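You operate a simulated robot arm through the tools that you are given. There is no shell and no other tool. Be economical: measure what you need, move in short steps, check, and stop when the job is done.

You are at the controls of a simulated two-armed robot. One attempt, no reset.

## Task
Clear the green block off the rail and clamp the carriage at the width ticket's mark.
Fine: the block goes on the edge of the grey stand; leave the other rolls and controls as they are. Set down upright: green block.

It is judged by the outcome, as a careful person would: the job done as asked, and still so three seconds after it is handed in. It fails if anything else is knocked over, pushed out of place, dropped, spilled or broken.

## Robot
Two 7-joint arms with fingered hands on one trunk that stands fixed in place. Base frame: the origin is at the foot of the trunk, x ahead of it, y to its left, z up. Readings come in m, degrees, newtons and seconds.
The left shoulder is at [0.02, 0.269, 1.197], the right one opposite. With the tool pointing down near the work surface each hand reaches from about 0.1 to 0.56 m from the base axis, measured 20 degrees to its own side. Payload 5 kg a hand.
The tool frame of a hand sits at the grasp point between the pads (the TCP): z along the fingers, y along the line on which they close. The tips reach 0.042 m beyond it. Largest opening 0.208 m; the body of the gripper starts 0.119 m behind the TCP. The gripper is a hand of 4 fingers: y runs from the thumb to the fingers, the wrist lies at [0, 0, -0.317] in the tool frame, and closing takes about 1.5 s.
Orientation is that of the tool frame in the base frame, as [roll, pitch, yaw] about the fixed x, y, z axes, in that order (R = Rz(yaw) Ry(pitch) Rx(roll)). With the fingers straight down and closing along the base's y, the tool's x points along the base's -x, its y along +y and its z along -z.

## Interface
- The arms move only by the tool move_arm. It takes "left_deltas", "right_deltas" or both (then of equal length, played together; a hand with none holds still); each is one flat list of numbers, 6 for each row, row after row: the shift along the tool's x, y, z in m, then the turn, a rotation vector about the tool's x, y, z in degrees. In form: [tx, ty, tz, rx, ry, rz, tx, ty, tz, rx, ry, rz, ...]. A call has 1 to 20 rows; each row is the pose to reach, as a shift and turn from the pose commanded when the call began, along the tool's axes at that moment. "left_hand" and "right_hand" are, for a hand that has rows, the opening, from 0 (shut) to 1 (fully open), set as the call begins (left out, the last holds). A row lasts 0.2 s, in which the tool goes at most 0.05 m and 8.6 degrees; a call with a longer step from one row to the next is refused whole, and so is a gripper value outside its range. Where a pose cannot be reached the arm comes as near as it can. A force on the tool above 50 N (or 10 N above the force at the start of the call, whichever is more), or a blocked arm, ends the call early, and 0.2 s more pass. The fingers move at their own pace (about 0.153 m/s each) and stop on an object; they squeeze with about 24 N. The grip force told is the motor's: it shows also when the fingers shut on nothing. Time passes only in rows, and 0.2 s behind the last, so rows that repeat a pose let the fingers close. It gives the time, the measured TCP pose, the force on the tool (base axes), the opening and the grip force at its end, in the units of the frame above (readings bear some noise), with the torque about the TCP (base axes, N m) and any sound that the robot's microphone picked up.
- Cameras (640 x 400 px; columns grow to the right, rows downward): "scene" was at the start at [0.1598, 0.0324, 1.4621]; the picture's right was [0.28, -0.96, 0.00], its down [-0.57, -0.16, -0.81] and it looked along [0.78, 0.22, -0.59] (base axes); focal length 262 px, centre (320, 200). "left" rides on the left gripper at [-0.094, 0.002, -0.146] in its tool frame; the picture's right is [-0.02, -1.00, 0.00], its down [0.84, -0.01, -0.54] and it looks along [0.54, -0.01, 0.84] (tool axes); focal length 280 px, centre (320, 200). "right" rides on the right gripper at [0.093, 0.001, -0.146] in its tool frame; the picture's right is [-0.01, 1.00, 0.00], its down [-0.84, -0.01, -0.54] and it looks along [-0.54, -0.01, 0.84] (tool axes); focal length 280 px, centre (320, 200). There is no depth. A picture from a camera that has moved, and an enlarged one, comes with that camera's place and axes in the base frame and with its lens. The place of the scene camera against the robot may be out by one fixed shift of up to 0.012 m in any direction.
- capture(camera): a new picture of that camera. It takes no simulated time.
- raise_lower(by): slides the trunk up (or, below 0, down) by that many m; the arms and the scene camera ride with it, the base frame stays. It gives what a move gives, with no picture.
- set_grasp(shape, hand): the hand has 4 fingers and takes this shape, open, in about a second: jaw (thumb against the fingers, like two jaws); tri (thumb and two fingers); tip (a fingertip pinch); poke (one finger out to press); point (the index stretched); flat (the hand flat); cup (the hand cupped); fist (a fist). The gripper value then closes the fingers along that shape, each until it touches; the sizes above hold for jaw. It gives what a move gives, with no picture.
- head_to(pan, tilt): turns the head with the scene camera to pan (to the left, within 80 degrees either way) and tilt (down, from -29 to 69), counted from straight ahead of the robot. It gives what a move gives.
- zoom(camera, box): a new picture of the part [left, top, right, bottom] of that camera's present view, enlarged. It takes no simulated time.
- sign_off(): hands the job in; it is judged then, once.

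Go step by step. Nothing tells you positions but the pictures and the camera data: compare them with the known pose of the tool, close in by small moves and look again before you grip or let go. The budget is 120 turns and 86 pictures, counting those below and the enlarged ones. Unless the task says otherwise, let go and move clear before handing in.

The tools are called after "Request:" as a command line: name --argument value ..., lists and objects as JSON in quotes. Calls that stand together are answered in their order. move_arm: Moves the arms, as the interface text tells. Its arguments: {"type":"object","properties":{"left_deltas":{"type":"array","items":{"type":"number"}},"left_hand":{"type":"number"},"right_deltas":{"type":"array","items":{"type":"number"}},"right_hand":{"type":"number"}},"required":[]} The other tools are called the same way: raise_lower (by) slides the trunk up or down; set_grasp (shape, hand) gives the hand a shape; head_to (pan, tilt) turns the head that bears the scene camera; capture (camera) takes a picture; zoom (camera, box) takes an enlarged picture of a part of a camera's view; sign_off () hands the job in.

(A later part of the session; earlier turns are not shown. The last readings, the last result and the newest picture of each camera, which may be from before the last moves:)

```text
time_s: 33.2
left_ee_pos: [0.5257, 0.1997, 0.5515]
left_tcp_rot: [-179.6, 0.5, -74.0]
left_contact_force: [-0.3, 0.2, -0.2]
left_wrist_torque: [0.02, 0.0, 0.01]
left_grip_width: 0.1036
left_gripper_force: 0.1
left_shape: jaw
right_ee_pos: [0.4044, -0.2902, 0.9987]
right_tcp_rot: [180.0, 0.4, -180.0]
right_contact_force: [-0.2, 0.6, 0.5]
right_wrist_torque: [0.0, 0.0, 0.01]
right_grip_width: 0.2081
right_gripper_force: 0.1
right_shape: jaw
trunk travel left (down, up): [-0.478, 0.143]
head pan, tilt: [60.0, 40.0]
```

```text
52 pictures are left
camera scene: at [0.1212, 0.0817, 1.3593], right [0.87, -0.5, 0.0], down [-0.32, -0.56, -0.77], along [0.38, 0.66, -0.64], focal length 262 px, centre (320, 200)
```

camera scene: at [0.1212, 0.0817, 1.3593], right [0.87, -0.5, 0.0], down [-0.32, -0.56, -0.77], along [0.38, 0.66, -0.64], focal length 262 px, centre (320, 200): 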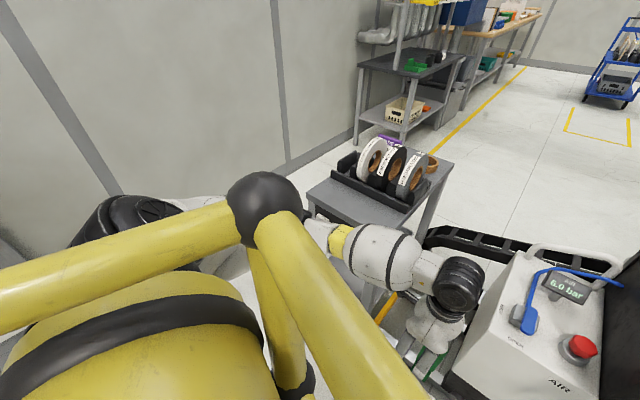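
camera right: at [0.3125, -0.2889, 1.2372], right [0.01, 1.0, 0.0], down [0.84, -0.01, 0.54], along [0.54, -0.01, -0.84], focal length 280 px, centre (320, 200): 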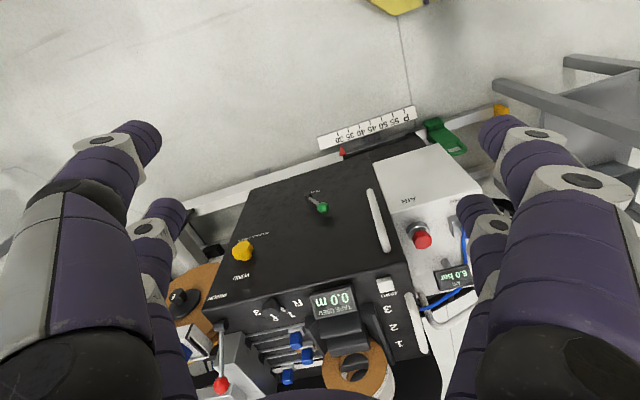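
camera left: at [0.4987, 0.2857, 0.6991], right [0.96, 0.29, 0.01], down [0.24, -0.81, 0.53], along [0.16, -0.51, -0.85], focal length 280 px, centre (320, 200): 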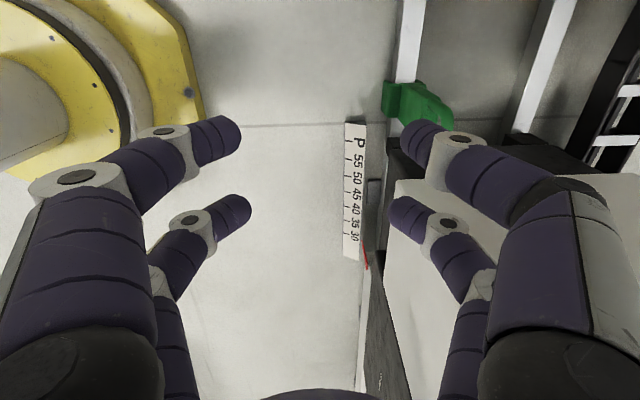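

Rotation worked. Next: lean the wrist a bit away from the box, slide over the block at a safe height, and look.

Request:
move_arm --left_deltas '[0.004, -0.035, 0, 0, 6, 0, 0.008, -0.07, 0, 0, 12, 0, 0.012, -0.105, 0, 0, 12, 0, 0.016, -0.14, 0, 0, 12, 0, 0.02, -0.174, 0, 0, 12, 0]'

Request:
raise_lower --by -0.1

Request:
capture --camera "left"

Request:
capture --camera "scene"

```text
time_s: 34.3
left_ee_pos: [0.5655, 0.1585, 0.5693]
left_tcp_rot: [-179.4, -14.3, -84.5]
left_contact_force: [0.7, -0.3, 0.7]
left_wrist_torque: [0.0, 0.04, 0.01]
left_grip_width: 0.1041
left_gripper_force: 0.0
left_shape: jaw
right_ee_pos: [0.3951, -0.2838, 1.0079]
right_tcp_rot: [179.9, 1.4, -178.6]
right_contact_force: [0.6, -1.2, -0.4]
right_wrist_torque: [0.15, 0.06, 0.02]
right_grip_width: 0.2081
right_gripper_force: 0.3
right_shape: jaw
trunk travel left (down, up): [-0.478, 0.143]
head pan, tilt: [60.0, 40.0]
stopped in row 5 (left hand): the arm was blocked; the commanded pose is now the measured one
```

```text
time_s: 35.2
left_ee_pos: [0.5553, 0.1274, 0.5343]
left_tcp_rot: [-177.1, -16.4, -88.8]
left_contact_force: [1.1, 0.4, -0.1]
left_wrist_torque: [-0.07, 0.11, 0.02]
left_grip_width: 0.104
left_gripper_force: 0.0
left_shape: jaw
right_ee_pos: [0.3958, -0.288, 0.9489]
right_tcp_rot: [179.8, 1.4, -179.1]
right_contact_force: [-5.7, -3.2, 1.9]
right_wrist_torque: [0.44, -0.82, -0.03]
right_grip_width: 0.2083
right_gripper_force: 0.1
right_shape: jaw
trunk travel left (down, up): [-0.425, 0.196]
head pan, tilt: [60.0, 40.0]
stopped: the force on the tool passed its limit at 125 N (the readings are from after the stop); the commanded pose is now the measured one
```

```text
51 pictures are left
camera left: at [0.5438, 0.2574, 0.6483], right [1.0, 0.05, 0.04], down [0.0, -0.66, 0.75], along [0.07, -0.75, -0.66], focal length 280 px, centre (320, 200)
```

left: 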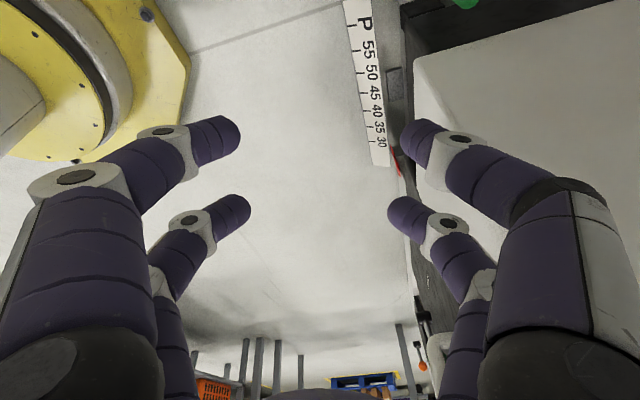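

```text
50 pictures are left
camera scene: at [0.1065, 0.0784, 1.304], right [0.87, -0.49, 0.01], down [-0.3, -0.56, -0.77], along [0.38, 0.67, -0.63], focal length 262 px, centre (320, 200)
```

scene: 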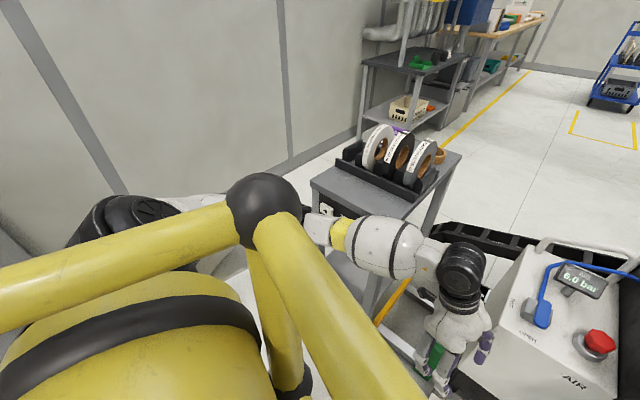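

The forearm was meeting the stand's corner; it fits only if the arm is straighter. I'll raise the trunk and use a vertical-ish hand tilted ~20° from the front, closing across the rail.

Request:
raise_lower --by 0.15

Request:
move_arm --left_deltas '[0, 0.02, 0, 0, 0, 0, 0, 0.03, 0, 0, 0, 0, 0, 0.03, 0, 0, 0, 0]'

Request:
capture --camera "scene"

```text
time_s: 35.9
left_ee_pos: [0.5379, 0.1232, 0.5505]
left_tcp_rot: [179.3, -15.6, -88.9]
left_contact_force: [0.5, -0.8, 0.5]
left_wrist_torque: [-0.01, 0.03, -0.01]
left_grip_width: 0.1042
left_gripper_force: 0.1
left_shape: jaw
right_ee_pos: [0.4006, -0.2916, 0.9946]
right_tcp_rot: [179.9, 0.6, -179.9]
right_contact_force: [-0.7, 0.4, -1.3]
right_wrist_torque: [0.07, 0.06, -0.02]
right_grip_width: 0.208
right_gripper_force: 0.0
right_shape: jaw
trunk travel left (down, up): [-0.469, 0.152]
head pan, tilt: [60.0, 40.0]
stopped: the force on the tool passed its limit at 109 N (the readings are from after the stop); the commanded pose is now the measured one
```

```text
time_s: 36.7
left_ee_pos: [0.5091, 0.1229, 0.5447]
left_tcp_rot: [178.8, -15.7, -88.5]
left_contact_force: [-0.1, 0.3, 0.0]
left_wrist_torque: [0.03, 0.05, 0.01]
left_grip_width: 0.1046
left_gripper_force: 0.1
left_shape: jaw
right_ee_pos: [0.4061, -0.2913, 0.9905]
right_tcp_rot: [180.0, 0.4, 180.0]
right_contact_force: [0.4, -0.2, -0.4]
right_wrist_torque: [-0.03, 0.03, 0.0]
right_grip_width: 0.2082
right_gripper_force: 0.0
right_shape: jaw
trunk travel left (down, up): [-0.469, 0.152]
head pan, tilt: [60.0, 40.0]
```

```text
49 pictures are left
camera scene: at [0.1221, 0.0816, 1.3498], right [0.87, -0.5, 0.0], down [-0.32, -0.56, -0.77], along [0.38, 0.66, -0.64], focal length 262 px, centre (320, 200)
```

scene: 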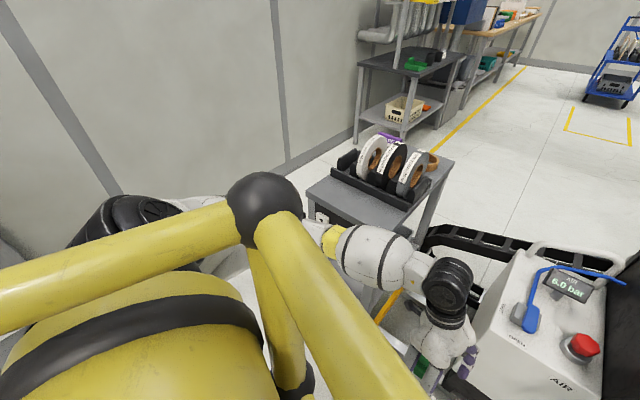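

Pulling back a little further from the stand before raising.

Request:
move_arm --left_deltas '[0, 0.03, 0, 0, 0, 0, 0, 0.06, 0, 0, 0, 0, 0, 0.08, 0, 0, 0, 0]'

Request:
raise_lower --by 0.15

Request:
capture --camera "scene"

```text
time_s: 37.5
left_ee_pos: [0.43, 0.122, 0.5469]
left_tcp_rot: [178.8, -15.7, -88.5]
left_contact_force: [0.6, -0.6, -0.2]
left_wrist_torque: [0.0, -0.01, -0.01]
left_grip_width: 0.1042
left_gripper_force: 0.0
left_shape: jaw
right_ee_pos: [0.404, -0.2898, 0.9898]
right_tcp_rot: [180.0, 0.5, 179.9]
right_contact_force: [-0.1, -0.1, -0.3]
right_wrist_torque: [0.0, -0.01, 0.03]
right_grip_width: 0.2082
right_gripper_force: 0.1
right_shape: jaw
trunk travel left (down, up): [-0.469, 0.152]
head pan, tilt: [60.0, 40.0]
```

```text
time_s: 39.3
left_ee_pos: [0.4291, 0.1212, 0.6957]
left_tcp_rot: [178.8, -15.7, -88.5]
left_contact_force: [0.3, -0.9, 0.2]
left_wrist_torque: [-0.04, 0.04, 0.0]
left_grip_width: 0.1044
left_gripper_force: 0.1
left_shape: jaw
right_ee_pos: [0.4042, -0.2909, 1.1399]
right_tcp_rot: [179.9, 0.5, 180.0]
right_contact_force: [-0.3, 0.3, 0.2]
right_wrist_torque: [0.01, 0.06, 0.0]
right_grip_width: 0.2079
right_gripper_force: 0.1
right_shape: jaw
trunk travel left (down, up): [-0.619, 0.002]
head pan, tilt: [60.0, 40.0]
```

```text
48 pictures are left
camera scene: at [0.1178, 0.0817, 1.5002], right [0.87, -0.5, 0.0], down [-0.32, -0.56, -0.77], along [0.38, 0.66, -0.64], focal length 262 px, centre (320, 200)
```

scene: 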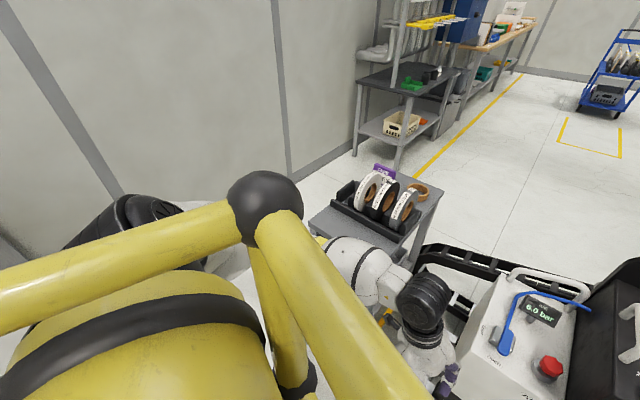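

Free again. Now I'll true up the orientation (20° tilt from the front, closing across the rail), then move toward the block.

Request:
move_arm --left_deltas '[0, 0, 0, 5.7, -4.5, -2.95, 0, 0, 0, 11.4, -9, -5.9, 0, 0, 0, 17.2, -13.4, -8.85, 0, 0, 0, 22.9, -17.9, -11.8]'

Request:
move_arm --left_deltas '[0, -0.04, 0.0, 0, 0, 0, 0, -0.08, 0.02, 0, 0, 0, 0, -0.12, 0.05, 0, 0, 0, 0, -0.132, 0.09, 0, 0, 0, 0, -0.134, 0.12, 0, 0, 0]'

Request:
capture --camera "left"

Request:
capture --camera "scene"

```text
time_s: 40.3
left_ee_pos: [0.4299, 0.122, 0.6965]
left_tcp_rot: [-160.0, 0.0, -73.9]
left_contact_force: [-0.2, -0.1, -0.5]
left_wrist_torque: [0.02, -0.02, 0.04]
left_grip_width: 0.104
left_gripper_force: 0.1
left_shape: jaw
right_ee_pos: [0.405, -0.2909, 1.1406]
right_tcp_rot: [-180.0, 0.5, -180.0]
right_contact_force: [0.2, -0.7, 0.9]
right_wrist_torque: [0.01, 0.03, 0.01]
right_grip_width: 0.2082
right_gripper_force: 0.1
right_shape: jaw
trunk travel left (down, up): [-0.619, 0.002]
head pan, tilt: [60.0, 40.0]
```

```text
time_s: 41.5
left_ee_pos: [0.5898, 0.1683, 0.6299]
left_tcp_rot: [-160.1, -0.1, -74.1]
left_contact_force: [1.3, 0.6, 1.2]
left_wrist_torque: [0.01, 0.02, -0.04]
left_grip_width: 0.104
left_gripper_force: 0.1
left_shape: jaw
right_ee_pos: [0.405, -0.2898, 1.1421]
right_tcp_rot: [-179.9, 0.5, 180.0]
right_contact_force: [-0.4, 0.7, 0.1]
right_wrist_torque: [-0.01, -0.04, -0.01]
right_grip_width: 0.2079
right_gripper_force: 0.1
right_shape: jaw
trunk travel left (down, up): [-0.619, 0.002]
head pan, tilt: [60.0, 40.0]
```

```text
47 pictures are left
camera left: at [0.5168, 0.2433, 0.7665], right [0.9, 0.27, 0.34], down [0.07, -0.86, 0.51], along [0.43, -0.44, -0.79], focal length 280 px, centre (320, 200)
```

left: 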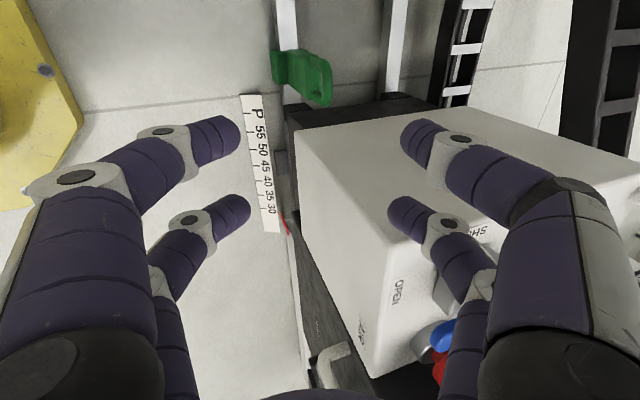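

```text
46 pictures are left
camera scene: at [0.1175, 0.0819, 1.5004], right [0.87, -0.5, 0.0], down [-0.32, -0.56, -0.77], along [0.38, 0.66, -0.64], focal length 262 px, centre (320, 200)
```

scene: 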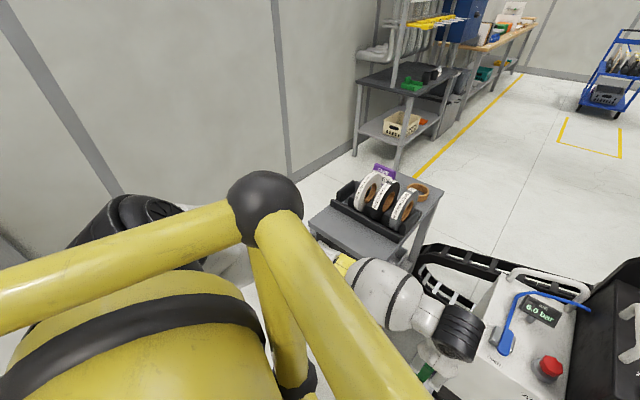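

Tracking is exact and the elbow is clear. I'll move to just above the block.

Request:
move_arm --left_deltas '[-0.01, 0.0, 0.02, 0, 0, 0, -0.015, 0.0, 0.06, 0, 0, 0, -0.015, -0.008, 0.1, 0, 0, 0, -0.015, -0.016, 0.14, 0, 0, 0, -0.015, -0.024, 0.175, 0, 0, 0, -0.015, -0.032, 0.203, 0, 0, 0]'

Request:
capture --camera "left"

Request:
capture --camera "scene"

```text
time_s: 42.9
left_ee_pos: [0.6819, 0.2103, 0.4495]
left_tcp_rot: [-160.1, -0.1, -74.0]
left_contact_force: [0.1, -0.1, 0.3]
left_wrist_torque: [0.02, 0.02, -0.01]
left_grip_width: 0.1039
left_gripper_force: 0.0
left_shape: jaw
right_ee_pos: [0.404, -0.2907, 1.1399]
right_tcp_rot: [180.0, 0.4, 179.9]
right_contact_force: [0.2, -0.3, 1.3]
right_wrist_torque: [-0.02, 0.0, -0.01]
right_grip_width: 0.2082
right_gripper_force: 0.1
right_shape: jaw
trunk travel left (down, up): [-0.619, 0.002]
head pan, tilt: [60.0, 40.0]
```

```text
45 pictures are left
camera left: at [0.6074, 0.2841, 0.586], right [0.9, 0.27, 0.34], down [0.07, -0.86, 0.51], along [0.43, -0.44, -0.79], focal length 280 px, centre (320, 200)
```

left: 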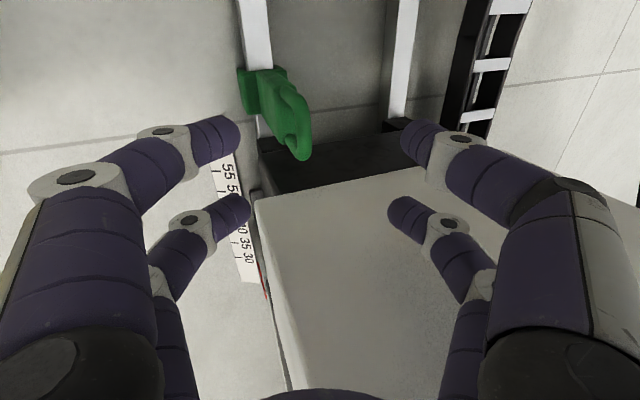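

```text
44 pictures are left
camera scene: at [0.1177, 0.0818, 1.5004], right [0.87, -0.5, 0.0], down [-0.32, -0.56, -0.77], along [0.38, 0.66, -0.64], focal length 262 px, centre (320, 200)
```

scene: 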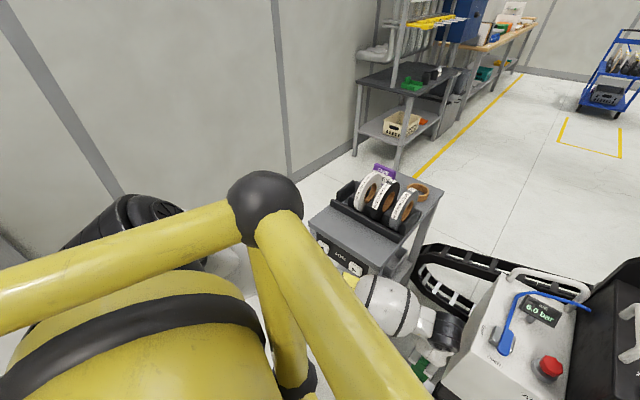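

Request:
move_arm --left_deltas '[0.004, 0.008, 0.032, 0, 0, 0, 0.008, 0.015, 0.064, 0, 0, 0, 0.01, 0.022, 0.096, 0, 0, 0]'

Request:
capture --camera "left"

```text
time_s: 43.7
left_ee_pos: [0.6966, 0.2042, 0.3523]
left_tcp_rot: [-160.0, -0.1, -74.0]
left_contact_force: [0.0, 0.0, -0.5]
left_wrist_torque: [-0.03, 0.07, -0.02]
left_grip_width: 0.1038
left_gripper_force: 0.0
left_shape: jaw
right_ee_pos: [0.4044, -0.2895, 1.1394]
right_tcp_rot: [180.0, 0.4, -180.0]
right_contact_force: [0.7, 0.4, -0.1]
right_wrist_torque: [-0.03, -0.02, 0.03]
right_grip_width: 0.2077
right_gripper_force: 0.0
right_shape: jaw
trunk travel left (down, up): [-0.619, 0.002]
head pan, tilt: [60.0, 40.0]
```

```text
43 pictures are left
camera left: at [0.6226, 0.2788, 0.4879], right [0.9, 0.27, 0.34], down [0.07, -0.86, 0.51], along [0.43, -0.44, -0.79], focal length 280 px, centre (320, 200)
```

left: 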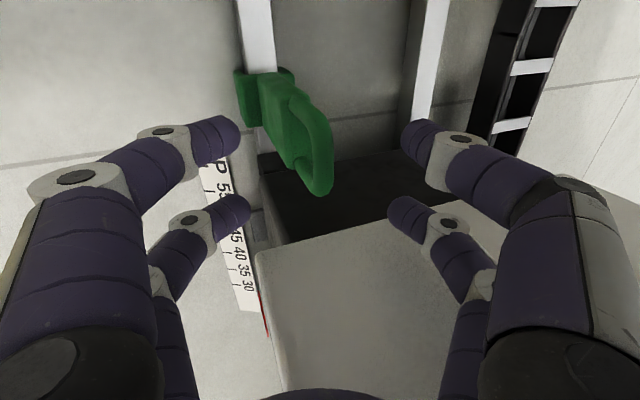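

The bar is between thumb and fingers. Lower the last 6 cm, check, then close.

Request:
move_arm --left_deltas '[-0.004, 0.006, 0.033, 0, 0, 0, -0.008, 0.012, 0.065, 0, 0, 0]'

Request:
capture --camera "left"

```text
time_s: 44.3
left_ee_pos: [0.7033, 0.2135, 0.2866]
left_tcp_rot: [-160.0, -0.1, -74.0]
left_contact_force: [-0.3, 0.3, 0.3]
left_wrist_torque: [0.02, 0.12, 0.01]
left_grip_width: 0.104
left_gripper_force: 0.0
left_shape: jaw
right_ee_pos: [0.4046, -0.2909, 1.1399]
right_tcp_rot: [180.0, 0.4, -180.0]
right_contact_force: [0.6, 0.3, -0.3]
right_wrist_torque: [0.04, 0.04, 0.02]
right_grip_width: 0.2078
right_gripper_force: 0.0
right_shape: jaw
trunk travel left (down, up): [-0.619, 0.002]
head pan, tilt: [60.0, 40.0]
```

```text
42 pictures are left
camera left: at [0.6309, 0.2889, 0.4228], right [0.9, 0.27, 0.34], down [0.07, -0.86, 0.51], along [0.43, -0.44, -0.79], focal length 280 px, centre (320, 200)
```

left: 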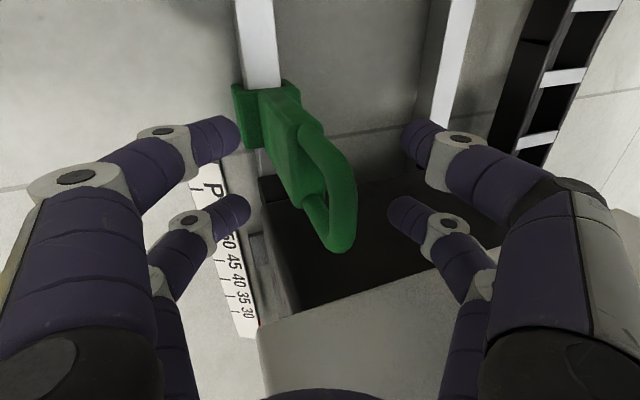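

Well centred. Closing the hand.

Request:
move_arm --left_deltas '[0, 0, 0, 0, 0, 0, 0, 0, 0, 0, 0, 0, 0, 0, 0, 0, 0, 0, 0, 0, 0, 0, 0, 0, 0, 0, 0, 0, 0, 0, 0, 0, 0, 0, 0, 0, 0, 0, 0, 0, 0, 0, 0, 0, 0, 0, 0, 0]' --left_hand 0

Request:
capture --camera "left"

```text
time_s: 46.1
left_ee_pos: [0.7044, 0.2145, 0.2864]
left_tcp_rot: [-160.1, 0.0, -74.0]
left_contact_force: [-0.3, 0.4, -0.3]
left_wrist_torque: [0.04, -0.03, 0.01]
left_grip_width: 0.0
left_gripper_force: 24.2
left_shape: jaw
right_ee_pos: [0.4056, -0.2905, 1.1395]
right_tcp_rot: [179.9, 0.4, -180.0]
right_contact_force: [0.6, 0.0, -0.6]
right_wrist_torque: [0.02, -0.02, -0.01]
right_grip_width: 0.2084
right_gripper_force: 0.1
right_shape: jaw
trunk travel left (down, up): [-0.619, 0.002]
head pan, tilt: [60.0, 40.0]
```

```text
41 pictures are left
camera left: at [0.6304, 0.2888, 0.4231], right [0.9, 0.27, 0.34], down [0.07, -0.86, 0.51], along [0.43, -0.44, -0.79], focal length 280 px, centre (320, 200)
```

left: 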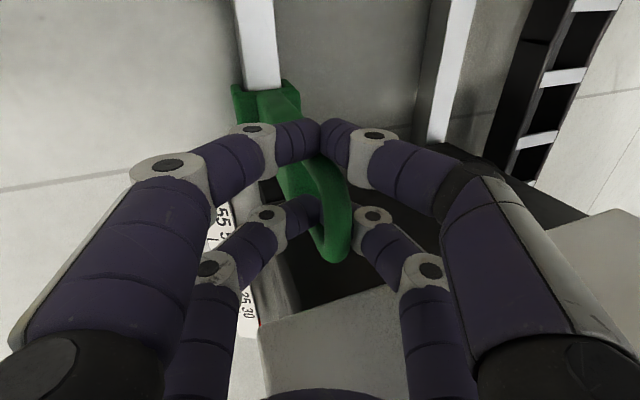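

The +y pair of fingers missed beside the handle (hand is ~1.6 cm too far left). Reopen, shift right and slightly deeper, close again.

Request:
move_arm --left_deltas '[0, 0, 0, 0, 0, 0, 0, 0, 0, 0, 0, 0, 0, 0, 0, 0, 0, 0, 0.009, 0.002, 0.007, 0, 0, 0, 0.017, 0.005, 0.014, 0, 0, 0]' --left_hand 0.5

Request:
capture --camera "left"

Request:
move_arm --left_deltas '[0, 0, 0, 0, 0, 0, 0, 0, 0, 0, 0, 0, 0, 0, 0, 0, 0, 0, 0, 0, 0, 0, 0, 0, 0, 0, 0, 0, 0, 0, 0, 0, 0, 0, 0, 0, 0, 0, 0, 0, 0, 0]' --left_hand 0

Request:
capture --camera "left"

```text
time_s: 47.3
left_ee_pos: [0.7084, 0.1992, 0.2723]
left_tcp_rot: [-160.1, 0.0, -74.0]
left_contact_force: [-0.2, 0.8, -0.2]
left_wrist_torque: [-0.12, 0.01, -0.02]
left_grip_width: 0.1035
left_gripper_force: 0.0
left_shape: jaw
right_ee_pos: [0.4044, -0.2903, 1.1399]
right_tcp_rot: [-179.9, 0.4, -180.0]
right_contact_force: [0.1, 0.5, 0.2]
right_wrist_torque: [0.05, 0.03, -0.01]
right_grip_width: 0.2081
right_gripper_force: 0.1
right_shape: jaw
trunk travel left (down, up): [-0.619, 0.002]
head pan, tilt: [60.0, 40.0]
```

```text
40 pictures are left
camera left: at [0.6353, 0.2729, 0.4082], right [0.9, 0.27, 0.34], down [0.07, -0.86, 0.51], along [0.43, -0.44, -0.79], focal length 280 px, centre (320, 200)
```

left: 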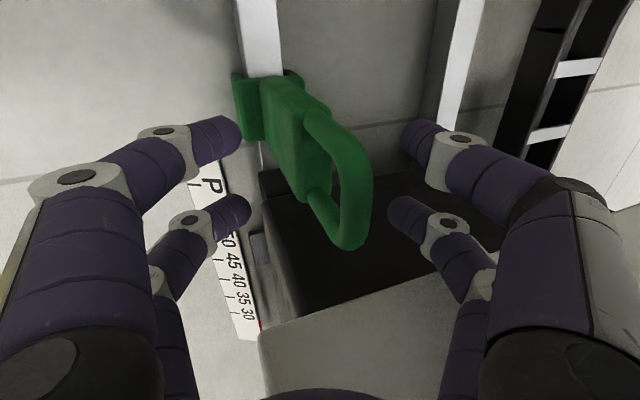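

```text
time_s: 48.9
left_ee_pos: [0.7094, 0.1978, 0.2716]
left_tcp_rot: [-160.1, 0.0, -74.0]
left_contact_force: [-1.0, -0.4, 0.1]
left_wrist_torque: [-0.03, 0.32, 0.02]
left_grip_width: 0.0138
left_gripper_force: 24.1
left_shape: jaw
right_ee_pos: [0.4047, -0.2903, 1.1402]
right_tcp_rot: [180.0, 0.3, 180.0]
right_contact_force: [0.5, 0.1, 0.7]
right_wrist_torque: [0.02, 0.01, 0.0]
right_grip_width: 0.2079
right_gripper_force: 0.1
right_shape: jaw
trunk travel left (down, up): [-0.619, 0.002]
head pan, tilt: [60.0, 40.0]
```

```text
39 pictures are left
camera left: at [0.6351, 0.2725, 0.4081], right [0.9, 0.27, 0.34], down [0.07, -0.86, 0.51], along [0.43, -0.44, -0.79], focal length 280 px, centre (320, 200)
```

left: 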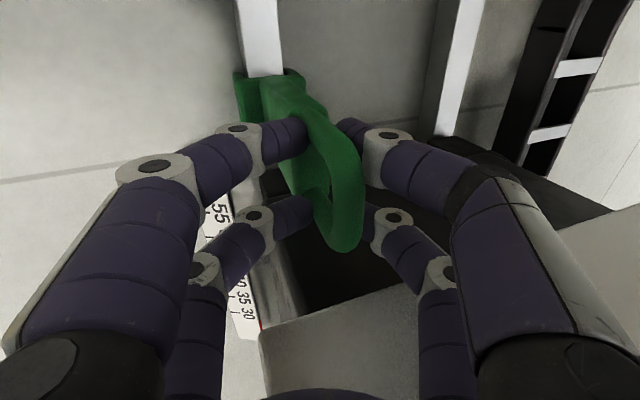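

Gripped (14 mm between pads). Lifting straight up.

Request:
move_arm --left_deltas '[0, -0.007, -0.019, 0, 0, 0, 0, -0.014, -0.038, 0, 0, 0, 0, -0.021, -0.056, 0, 0, 0, 0, -0.034, -0.094, 0, 0, 0]'

Request:
capture --camera "left"

```text
time_s: 49.9
left_ee_pos: [0.7083, 0.197, 0.3713]
left_tcp_rot: [-160.1, 0.0, -74.0]
left_contact_force: [-1.5, -0.1, -3.0]
left_wrist_torque: [-0.04, -0.01, -0.03]
left_grip_width: 0.0137
left_gripper_force: 23.8
left_shape: jaw
right_ee_pos: [0.4048, -0.2893, 1.1408]
right_tcp_rot: [-179.9, 0.3, -180.0]
right_contact_force: [-0.1, -0.2, -0.3]
right_wrist_torque: [0.03, -0.05, 0.01]
right_grip_width: 0.2081
right_gripper_force: 0.0
right_shape: jaw
trunk travel left (down, up): [-0.619, 0.002]
head pan, tilt: [60.0, 40.0]
```

```text
38 pictures are left
camera left: at [0.6346, 0.2718, 0.508], right [0.9, 0.27, 0.34], down [0.07, -0.86, 0.51], along [0.43, -0.44, -0.79], focal length 280 px, centre (320, 200)
```

left: 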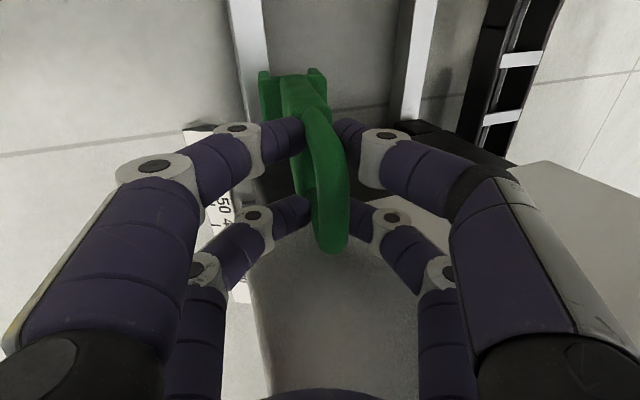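

The block is off the rail (≈3 N). I'll draw it back in front of the machine, then raise it above stand height.

Request:
move_arm --left_deltas '[0, -0.015, -0.042, 0, 0, 0, 0, 0.015, -0.065, 0, 0, 0, 0, 0.05, -0.09, 0, 0, 0, 0, 0.09, -0.115, 0, 0, 0, 0, 0.13, -0.135, 0, 0, 0, 0, 0.17, -0.155, 0, 0, 0, 0, 0.19, -0.17, 0, 0, 0]'

Request:
move_arm --left_deltas '[0, -0.015, -0.042, 0, 0, 0, 0, -0.03, -0.084, 0, 0, 0, 0, -0.045, -0.126, 0, 0, 0, 0, -0.06, -0.168, 0, 0, 0, 0, -0.075, -0.21, 0, 0, 0, 0, -0.09, -0.252, 0, 0, 0, 0, -0.105, -0.294, 0, 0, 0, 0, -0.12, -0.336, 0, 0, 0, 0, -0.135, -0.378, 0, 0, 0, 0, -0.15, -0.42, 0, 0, 0, 0, -0.165, -0.462, 0, 0, 0, 0, -0.18, -0.504, 0, 0, 0]'

Request:
head_to --pan 25 --tilt 40

Request:
capture --camera "scene"

Request:
capture --camera "right"

```text
time_s: 51.5
left_ee_pos: [0.4828, 0.1336, 0.4671]
left_tcp_rot: [-160.0, 0.0, -74.0]
left_contact_force: [1.5, 0.6, -2.0]
left_wrist_torque: [-0.01, 0.02, 0.02]
left_grip_width: 0.0135
left_gripper_force: 24.2
left_shape: jaw
right_ee_pos: [0.4044, -0.2902, 1.1409]
right_tcp_rot: [-179.9, 0.3, -180.0]
right_contact_force: [-0.2, -0.8, 0.0]
right_wrist_torque: [0.0, 0.0, -0.01]
right_grip_width: 0.2078
right_gripper_force: 0.0
right_shape: jaw
trunk travel left (down, up): [-0.619, 0.002]
head pan, tilt: [60.0, 40.0]
```

```text
time_s: 54.1
left_ee_pos: [0.4786, 0.1309, 1.0021]
left_tcp_rot: [-160.2, 0.1, -74.0]
left_contact_force: [-1.6, -0.2, -3.0]
left_wrist_torque: [-0.02, 0.08, 0.01]
left_grip_width: 0.0137
left_gripper_force: 24.3
left_shape: jaw
right_ee_pos: [0.4043, -0.29, 1.1409]
right_tcp_rot: [180.0, 0.4, 180.0]
right_contact_force: [0.6, -0.9, -0.5]
right_wrist_torque: [0.05, -0.12, 0.01]
right_grip_width: 0.2078
right_gripper_force: 0.1
right_shape: jaw
trunk travel left (down, up): [-0.619, 0.002]
head pan, tilt: [60.0, 40.0]
```

```text
time_s: 55.1
left_ee_pos: [0.4787, 0.1315, 1.0019]
left_tcp_rot: [-160.2, 0.1, -74.0]
left_contact_force: [0.1, -0.4, -2.7]
left_wrist_torque: [-0.03, 0.06, -0.01]
left_grip_width: 0.0139
left_gripper_force: 24.1
left_shape: jaw
right_ee_pos: [0.4061, -0.2896, 1.1409]
right_tcp_rot: [180.0, 0.4, -179.9]
right_contact_force: [-0.1, -0.6, -0.7]
right_wrist_torque: [-0.02, -0.02, 0.0]
right_grip_width: 0.2079
right_gripper_force: 0.0
right_shape: jaw
trunk travel left (down, up): [-0.619, 0.002]
head pan, tilt: [25.0, 40.0]
```

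```text
37 pictures are left
camera scene: at [0.1522, 0.0442, 1.5004], right [0.42, -0.91, 0.0], down [-0.58, -0.27, -0.77], along [0.69, 0.32, -0.64], focal length 262 px, centre (320, 200)
```

scene: 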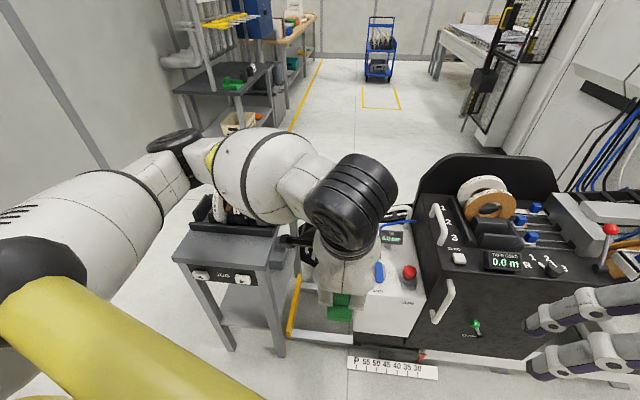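

```text
36 pictures are left
camera right: at [0.3108, -0.2885, 1.2846], right [0.01, 1.0, 0.0], down [0.84, -0.01, 0.54], along [0.54, -0.01, -0.84], focal length 280 px, centre (320, 200)
```

right: 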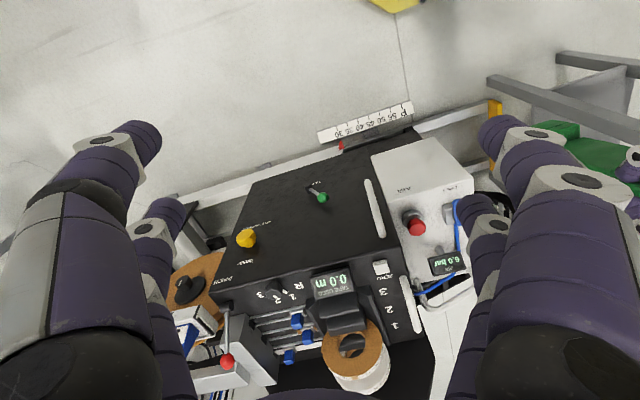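

The block is clear and above stand height. I'll bring the hand vertical and turn the right hand's camera left to see the block's attitude from the side.

Request:
move_arm --left_deltas '[0, 0, 0, -7, 0, 0, 0, 0, -0.02, -14, 0, 0, 0, 0, -0.04, -20, 0, 0, 0, 0, -0.05, -20, 0, 0, 0, 0, -0.05, -20, 0, 0]' --right_deltas '[0, 0, 0, 0, 0, -8, 0, 0, 0, 0, 0, -16, 0, 0, 0, 0, 0, -24, 0, 0, 0, 0, 0, -32, 0, 0, 0, 0, 0, -40]'

Request:
capture --camera "right"

Request:
capture --camera "left"

```text
time_s: 56.3
left_ee_pos: [0.4619, 0.1282, 1.0475]
left_tcp_rot: [179.8, 0.1, -74.0]
left_contact_force: [1.3, 0.6, -1.4]
left_wrist_torque: [-0.03, 0.01, -0.04]
left_grip_width: 0.0133
left_gripper_force: 24.3
left_shape: jaw
right_ee_pos: [0.4049, -0.2906, 1.1396]
right_tcp_rot: [-179.7, 0.4, -139.8]
right_contact_force: [0.0, 0.3, 0.2]
right_wrist_torque: [0.01, 0.02, 0.05]
right_grip_width: 0.2079
right_gripper_force: 0.1
right_shape: jaw
trunk travel left (down, up): [-0.619, 0.002]
head pan, tilt: [25.0, 40.0]
```

```text
35 pictures are left
camera right: at [0.3322, -0.3489, 1.2844], right [-0.63, 0.77, 0.0], down [0.65, 0.53, 0.54], along [0.42, 0.34, -0.84], focal length 280 px, centre (320, 200)
```

right: 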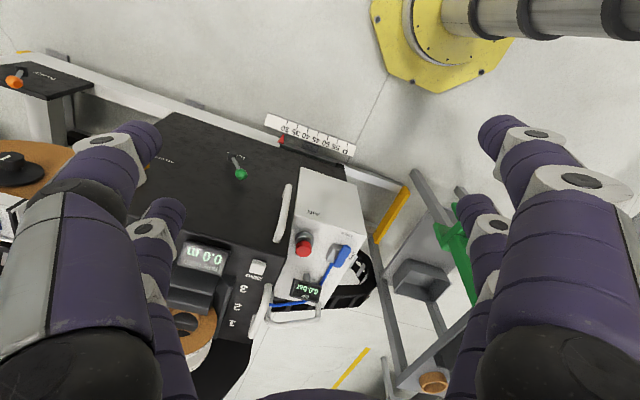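

```text
34 pictures are left
camera left: at [0.4365, 0.2164, 1.1944], right [0.96, 0.29, 0.0], down [0.24, -0.81, 0.54], along [0.15, -0.52, -0.84], focal length 280 px, centre (320, 200)
```

left: 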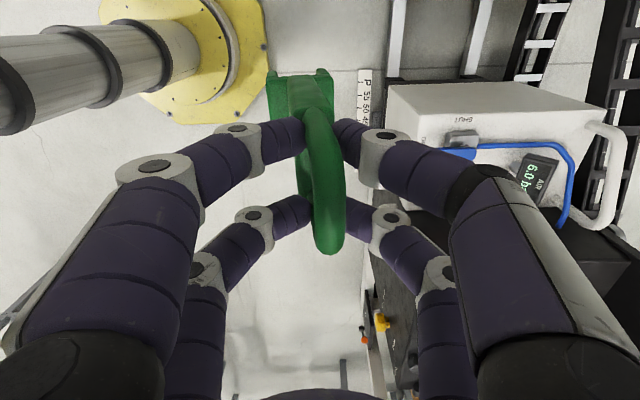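

The block hangs about 6° off the tool axis, so I'll tip the hand 6° to have it upright, then carry it over the stand's front strip.

Request:
move_arm --left_deltas '[-0.045, 0, -0.01, 3, 0, 0, -0.09, 0, -0.02, 6, 0, 0, -0.135, 0, -0.02, 6, 0, 0, -0.18, 0, -0.02, 6, 0, 0, -0.225, 0, -0.02, 6, 0, 0, -0.27, 0, -0.02, 6, 0, 0, -0.315, 0, -0.02, 6, 0, 0, -0.36, 0, -0.02, 6, 0, 0, -0.405, 0, -0.02, 6, 0, 0, -0.42, 0, -0.02, 6, 0, 0]'

Request:
head_to --pan 45 --tilt 40

Request:
capture --camera "scene"

Request:
capture --camera "right"

```text
time_s: 58.5
left_ee_pos: [0.3531, 0.5345, 1.0709]
left_tcp_rot: [-174.3, -0.2, -74.1]
left_contact_force: [-0.2, -0.7, -2.6]
left_wrist_torque: [0.01, 0.05, 0.0]
left_grip_width: 0.0136
left_gripper_force: 23.9
left_shape: jaw
left hand out of reach, approached as far as the arm can: row 6, 7, 8, 9, 10
right_ee_pos: [0.404, -0.2903, 1.1398]
right_tcp_rot: [-179.8, 0.3, -140.0]
right_contact_force: [0.6, -1.0, -0.8]
right_wrist_torque: [0.03, -0.01, 0.02]
right_grip_width: 0.208
right_gripper_force: 0.1
right_shape: jaw
trunk travel left (down, up): [-0.619, 0.002]
head pan, tilt: [25.0, 40.0]
```

```text
time_s: 59.3
left_ee_pos: [0.3525, 0.5341, 1.0721]
left_tcp_rot: [-174.3, -0.1, -74.0]
left_contact_force: [0.0, 0.1, -2.9]
left_wrist_torque: [0.01, 0.03, 0.04]
left_grip_width: 0.0136
left_gripper_force: 23.8
left_shape: jaw
right_ee_pos: [0.404, -0.2915, 1.1398]
right_tcp_rot: [-179.7, 0.3, -140.0]
right_contact_force: [-1.4, 0.3, 0.0]
right_wrist_torque: [0.0, 0.01, 0.03]
right_grip_width: 0.208
right_gripper_force: 0.1
right_shape: jaw
trunk travel left (down, up): [-0.619, 0.002]
head pan, tilt: [45.0, 40.0]
```

```text
33 pictures are left
camera scene: at [0.1353, 0.0682, 1.5004], right [0.71, -0.71, 0.0], down [-0.45, -0.45, -0.77], along [0.54, 0.54, -0.64], focal length 262 px, centre (320, 200)
```

scene: 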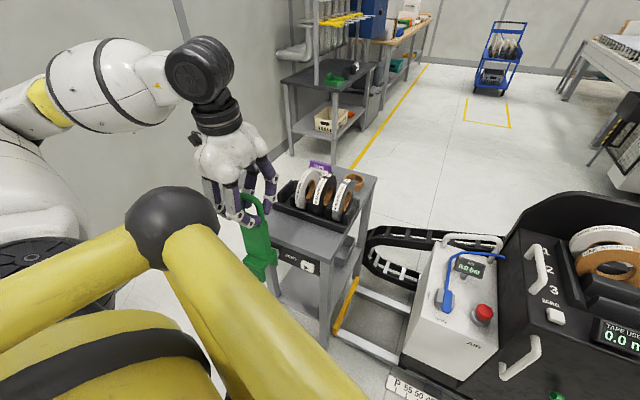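

```text
32 pictures are left
camera right: at [0.3317, -0.3491, 1.2845], right [-0.63, 0.77, 0.0], down [0.65, 0.53, 0.54], along [0.42, 0.34, -0.84], focal length 280 px, centre (320, 200)
```

right: 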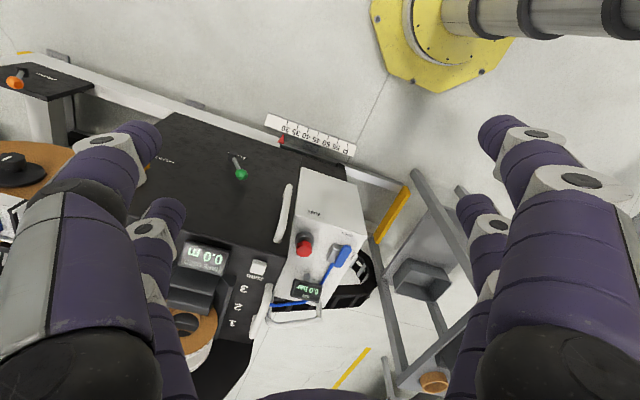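

Request:
zoom --camera "scene" --box '[180, 130, 400, 330]'

```text
2.00 times, centred on (290, 230) of scene
camera zoom: at [0.1353, 0.0682, 1.5004], right [0.71, -0.71, 0.0], down [-0.45, -0.45, -0.77], along [0.54, 0.54, -0.64], focal length 523 px, centre (380, 140)
```

zoom: 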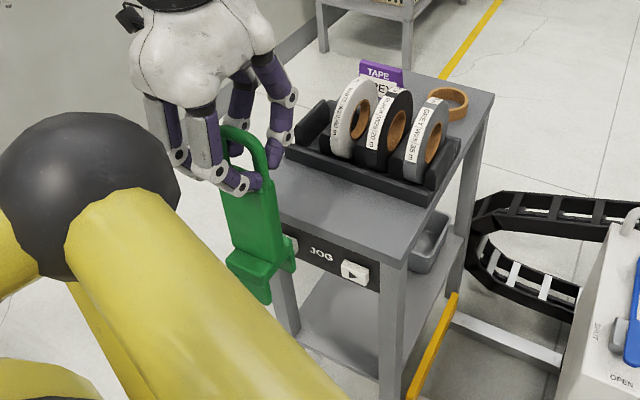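

The block is close to upright. I'll raise a bit more and carry it in over the stand's front strip.

Request:
move_arm --left_deltas '[0, -0.005, -0.048, 0, 0, 0, 0, -0.045, -0.046, 0, 0, 0, 0, -0.085, -0.042, 0, 0, 0, 0, -0.125, -0.037, 0, 0, 0, 0, -0.165, -0.033, 0, 0, 0, 0, -0.202, -0.029, 0, 0, 0, 0, -0.202, -0.029, 0, 0, 0]'

Request:
zoom --camera "scene" --box '[180, 100, 420, 300]'

Request:
capture --camera "left"

```text
time_s: 60.9
left_ee_pos: [0.5428, 0.5897, 1.122]
left_tcp_rot: [-173.9, 0.1, -73.9]
left_contact_force: [-0.1, 0.0, -2.6]
left_wrist_torque: [-0.02, -0.04, -0.01]
left_grip_width: 0.0134
left_gripper_force: 23.4
left_shape: jaw
right_ee_pos: [0.4049, -0.2899, 1.1394]
right_tcp_rot: [-179.7, 0.3, -139.9]
right_contact_force: [0.6, 0.6, 0.3]
right_wrist_torque: [0.01, -0.03, 0.01]
right_grip_width: 0.2082
right_gripper_force: 0.0
right_shape: jaw
trunk travel left (down, up): [-0.619, 0.002]
head pan, tilt: [45.0, 40.0]
```

```text
2.00 times, centred on (300, 200) of scene
camera zoom: at [0.1351, 0.0683, 1.5005], right [0.71, -0.71, 0.0], down [-0.45, -0.45, -0.77], along [0.54, 0.54, -0.64], focal length 523 px, centre (360, 200)
```

zoom: 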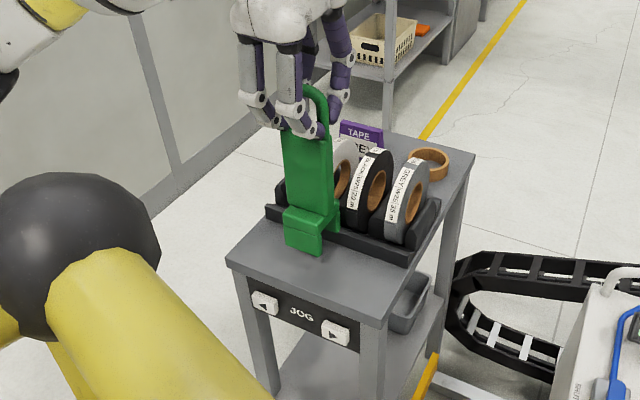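

```text
29 pictures are left
camera left: at [0.5033, 0.6732, 1.2675], right [0.95, 0.29, 0.1], down [0.19, -0.82, 0.54], along [0.24, -0.49, -0.84], focal length 280 px, centre (320, 200)
```

left: 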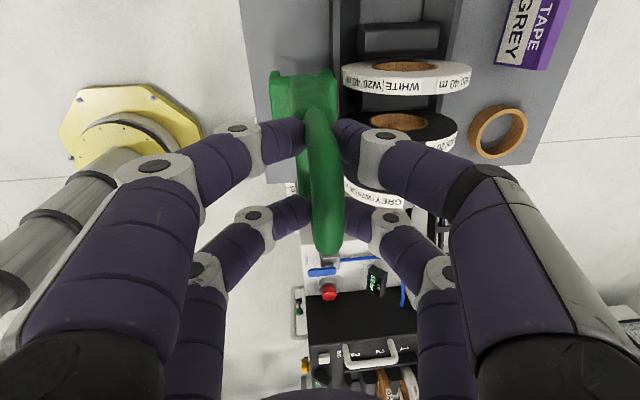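

Block is over the strip and nearly upright; its base spans about 9 cm, the strip about 14 cm. I'll shift it 2.5 cm toward the front edge and lower.

Request:
move_arm --left_deltas '[0, 0.015, 0.01, 0, 0, 0, 0, 0.027, 0.03, 0, 0, 0, 0, 0.031, 0.057, 0, 0, 0, 0, 0.031, 0.057, 0, 0, 0]'

Request:
move_arm --left_deltas '[0, 0.001, 0.006, 0, 0, 0, 0, 0.001, 0.012, 0, 0, 0, 0, 0.002, 0.018, 0, 0, 0]'

Request:
zoom --camera "scene" --box '[240, 140, 380, 260]'

```text
time_s: 61.9
left_ee_pos: [0.5202, 0.5821, 1.0697]
left_tcp_rot: [-173.3, -0.2, -73.9]
left_contact_force: [-5.4, -3.8, 32.2]
left_wrist_torque: [-0.12, 0.23, -0.03]
left_grip_width: 0.0159
left_gripper_force: 24.4
left_shape: jaw
right_ee_pos: [0.4042, -0.2907, 1.1388]
right_tcp_rot: [-179.9, 0.4, -140.0]
right_contact_force: [0.4, 0.2, -0.7]
right_wrist_torque: [-0.05, 0.03, 0.01]
right_grip_width: 0.2083
right_gripper_force: 0.1
right_shape: jaw
trunk travel left (down, up): [-0.619, 0.002]
head pan, tilt: [45.0, 40.0]
stopped in row 4 (left hand): the force on the tool passed its limit at 57 N (the readings are from after the stop); the commanded pose is now the measured one
```

```text
time_s: 62.3
left_ee_pos: [0.5205, 0.584, 1.0706]
left_tcp_rot: [-173.0, -0.3, -73.8]
left_contact_force: [-4.6, -4.6, 38.5]
left_wrist_torque: [-0.17, 0.35, 0.0]
left_grip_width: 0.0157
left_gripper_force: 23.7
left_shape: jaw
right_ee_pos: [0.4046, -0.2902, 1.1408]
right_tcp_rot: [-179.7, 0.4, -140.1]
right_contact_force: [0.1, 0.2, 0.9]
right_wrist_torque: [-0.08, 0.11, 0.03]
right_grip_width: 0.2079
right_gripper_force: 0.0
right_shape: jaw
trunk travel left (down, up): [-0.619, 0.002]
head pan, tilt: [45.0, 40.0]
stopped in row 1 (left hand): the force on the tool passed its limit at 59 N (the readings are from after the stop); the commanded pose is now the measured one
```

```text
3.33 times, centred on (310, 200) of scene
camera zoom: at [0.1342, 0.067, 1.5007], right [0.71, -0.71, 0.0], down [-0.45, -0.45, -0.77], along [0.54, 0.54, -0.64], focal length 872 px, centre (353, 200)
```

zoom: 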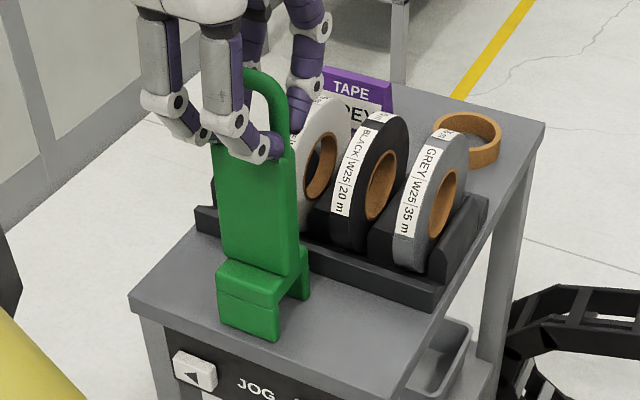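

It touched down; I'll ease off the pressing force slightly and check.

Request:
move_arm --left_deltas '[0, 0, -0.003, 0, 0, 0, 0, 0, -0.003, 0, 0, 0]'

Request:
capture --camera "left"

```text
time_s: 62.9
left_ee_pos: [0.5191, 0.5829, 1.0695]
left_tcp_rot: [-173.3, -0.3, -73.8]
left_contact_force: [-4.2, -5.1, 25.8]
left_wrist_torque: [-0.22, 0.12, -0.04]
left_grip_width: 0.0154
left_gripper_force: 23.9
left_shape: jaw
right_ee_pos: [0.4035, -0.2921, 1.1396]
right_tcp_rot: [-179.8, 0.4, -140.1]
right_contact_force: [0.1, 0.2, -0.5]
right_wrist_torque: [-0.05, 0.02, -0.02]
right_grip_width: 0.2079
right_gripper_force: 0.0
right_shape: jaw
trunk travel left (down, up): [-0.619, 0.002]
head pan, tilt: [45.0, 40.0]
```

```text
27 pictures are left
camera left: at [0.4768, 0.667, 1.2144], right [0.95, 0.29, 0.12], down [0.19, -0.82, 0.54], along [0.25, -0.49, -0.83], focal length 280 px, centre (320, 200)
```

left: 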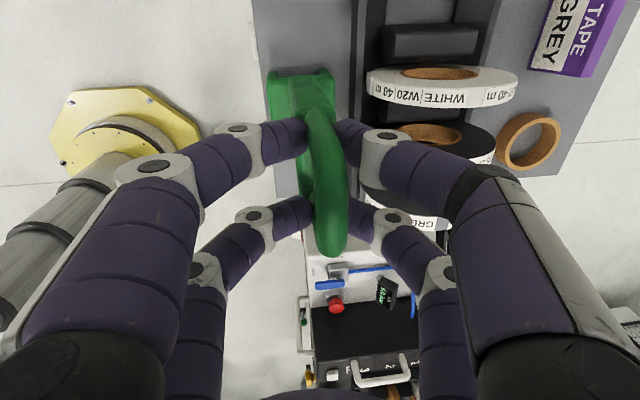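

Request:
move_arm --left_deltas '[0, 0, -0.003, 0, 0, 0, 0, 0, -0.005, 0, 0, 0]'

Request:
zoom --camera "scene" --box '[240, 140, 380, 260]'

```text
time_s: 63.5
left_ee_pos: [0.5191, 0.5844, 1.0729]
left_tcp_rot: [-173.4, -0.2, -73.8]
left_contact_force: [0.0, 0.4, -2.4]
left_wrist_torque: [0.0, -0.02, 0.01]
left_grip_width: 0.0146
left_gripper_force: 23.7
left_shape: jaw
right_ee_pos: [0.4041, -0.2902, 1.1388]
right_tcp_rot: [-179.7, 0.3, -140.1]
right_contact_force: [-0.2, 0.2, -0.2]
right_wrist_torque: [0.04, -0.03, -0.03]
right_grip_width: 0.2081
right_gripper_force: 0.0
right_shape: jaw
trunk travel left (down, up): [-0.619, 0.002]
head pan, tilt: [45.0, 40.0]
```

```text
3.33 times, centred on (310, 200) of scene
camera zoom: at [0.1351, 0.0681, 1.5003], right [0.71, -0.71, 0.0], down [-0.45, -0.45, -0.77], along [0.54, 0.54, -0.64], focal length 872 px, centre (353, 200)
```

zoom: 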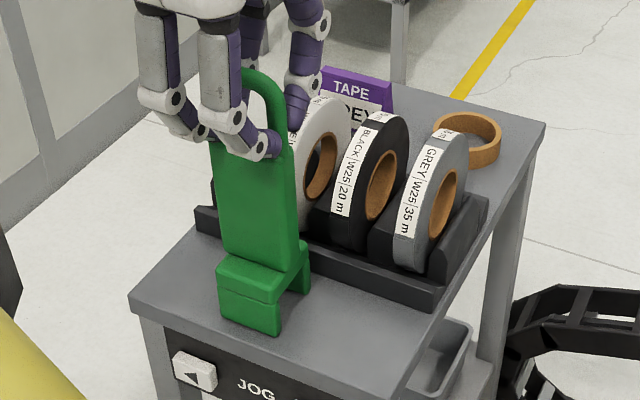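

Just lifted free (2–3 mm). I'll move it 1 cm inward for margin, set it down lightly and release.

Request:
move_arm --left_deltas '[0, -0.005, -0.003, 0, 0, 0, 0, -0.01, -0.002, 0, 0, 0, 0, -0.01, 0.001, 0, 0, 0, 0, -0.01, 0.003, 0, 0, 0, 0, -0.01, 0.0045, 0, 0, 0]'

```text
time_s: 64.7
left_ee_pos: [0.529, 0.5865, 1.0714]
left_tcp_rot: [-173.2, -0.2, -73.8]
left_contact_force: [0.6, 0.6, 5.6]
left_wrist_torque: [0.1, 0.03, 0.02]
left_grip_width: 0.0146
left_gripper_force: 24.2
left_shape: jaw
right_ee_pos: [0.405, -0.2912, 1.1409]
right_tcp_rot: [-179.7, 0.2, -140.1]
right_contact_force: [-0.1, 0.2, 0.4]
right_wrist_torque: [-0.02, 0.03, -0.03]
right_grip_width: 0.2082
right_gripper_force: 0.2
right_shape: jaw
trunk travel left (down, up): [-0.619, 0.002]
head pan, tilt: [45.0, 40.0]
```

Request:
move_arm --left_deltas '[0, 0, 0, 0, 0, 0, 0, 0, 0, 0, 0, 0]' --left_hand 0.2

Request:
zoom --camera "scene" --box '[240, 140, 380, 260]'

Request:
capture --camera "left"

```text
time_s: 65.3
left_ee_pos: [0.53, 0.5862, 1.0709]
left_tcp_rot: [-173.4, -0.2, -73.8]
left_contact_force: [0.2, -0.4, 0.6]
left_wrist_torque: [0.01, -0.02, -0.02]
left_grip_width: 0.0413
left_gripper_force: 0.2
left_shape: jaw
right_ee_pos: [0.4054, -0.2908, 1.1405]
right_tcp_rot: [-179.6, 0.4, -140.0]
right_contact_force: [-0.4, 0.3, 0.5]
right_wrist_torque: [0.02, -0.03, 0.03]
right_grip_width: 0.208
right_gripper_force: 0.0
right_shape: jaw
trunk travel left (down, up): [-0.619, 0.002]
head pan, tilt: [45.0, 40.0]
```

```text
3.33 times, centred on (310, 200) of scene
camera zoom: at [0.135, 0.0681, 1.5004], right [0.71, -0.71, 0.0], down [-0.45, -0.45, -0.77], along [0.54, 0.54, -0.64], focal length 872 px, centre (353, 200)
```

zoom: 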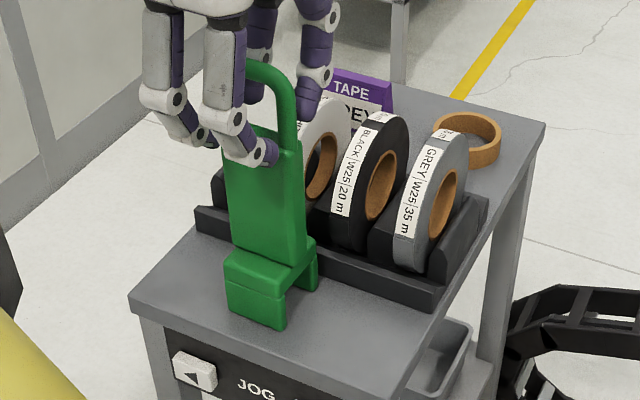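

```text
24 pictures are left
camera left: at [0.4867, 0.6704, 1.2149], right [0.95, 0.29, 0.12], down [0.19, -0.82, 0.54], along [0.25, -0.49, -0.83], focal length 280 px, centre (320, 200)
```

left: 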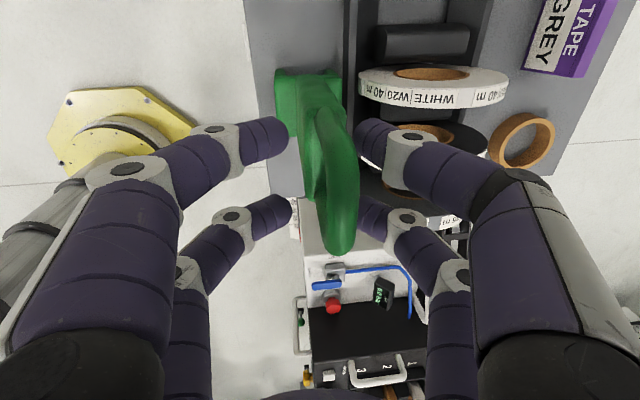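

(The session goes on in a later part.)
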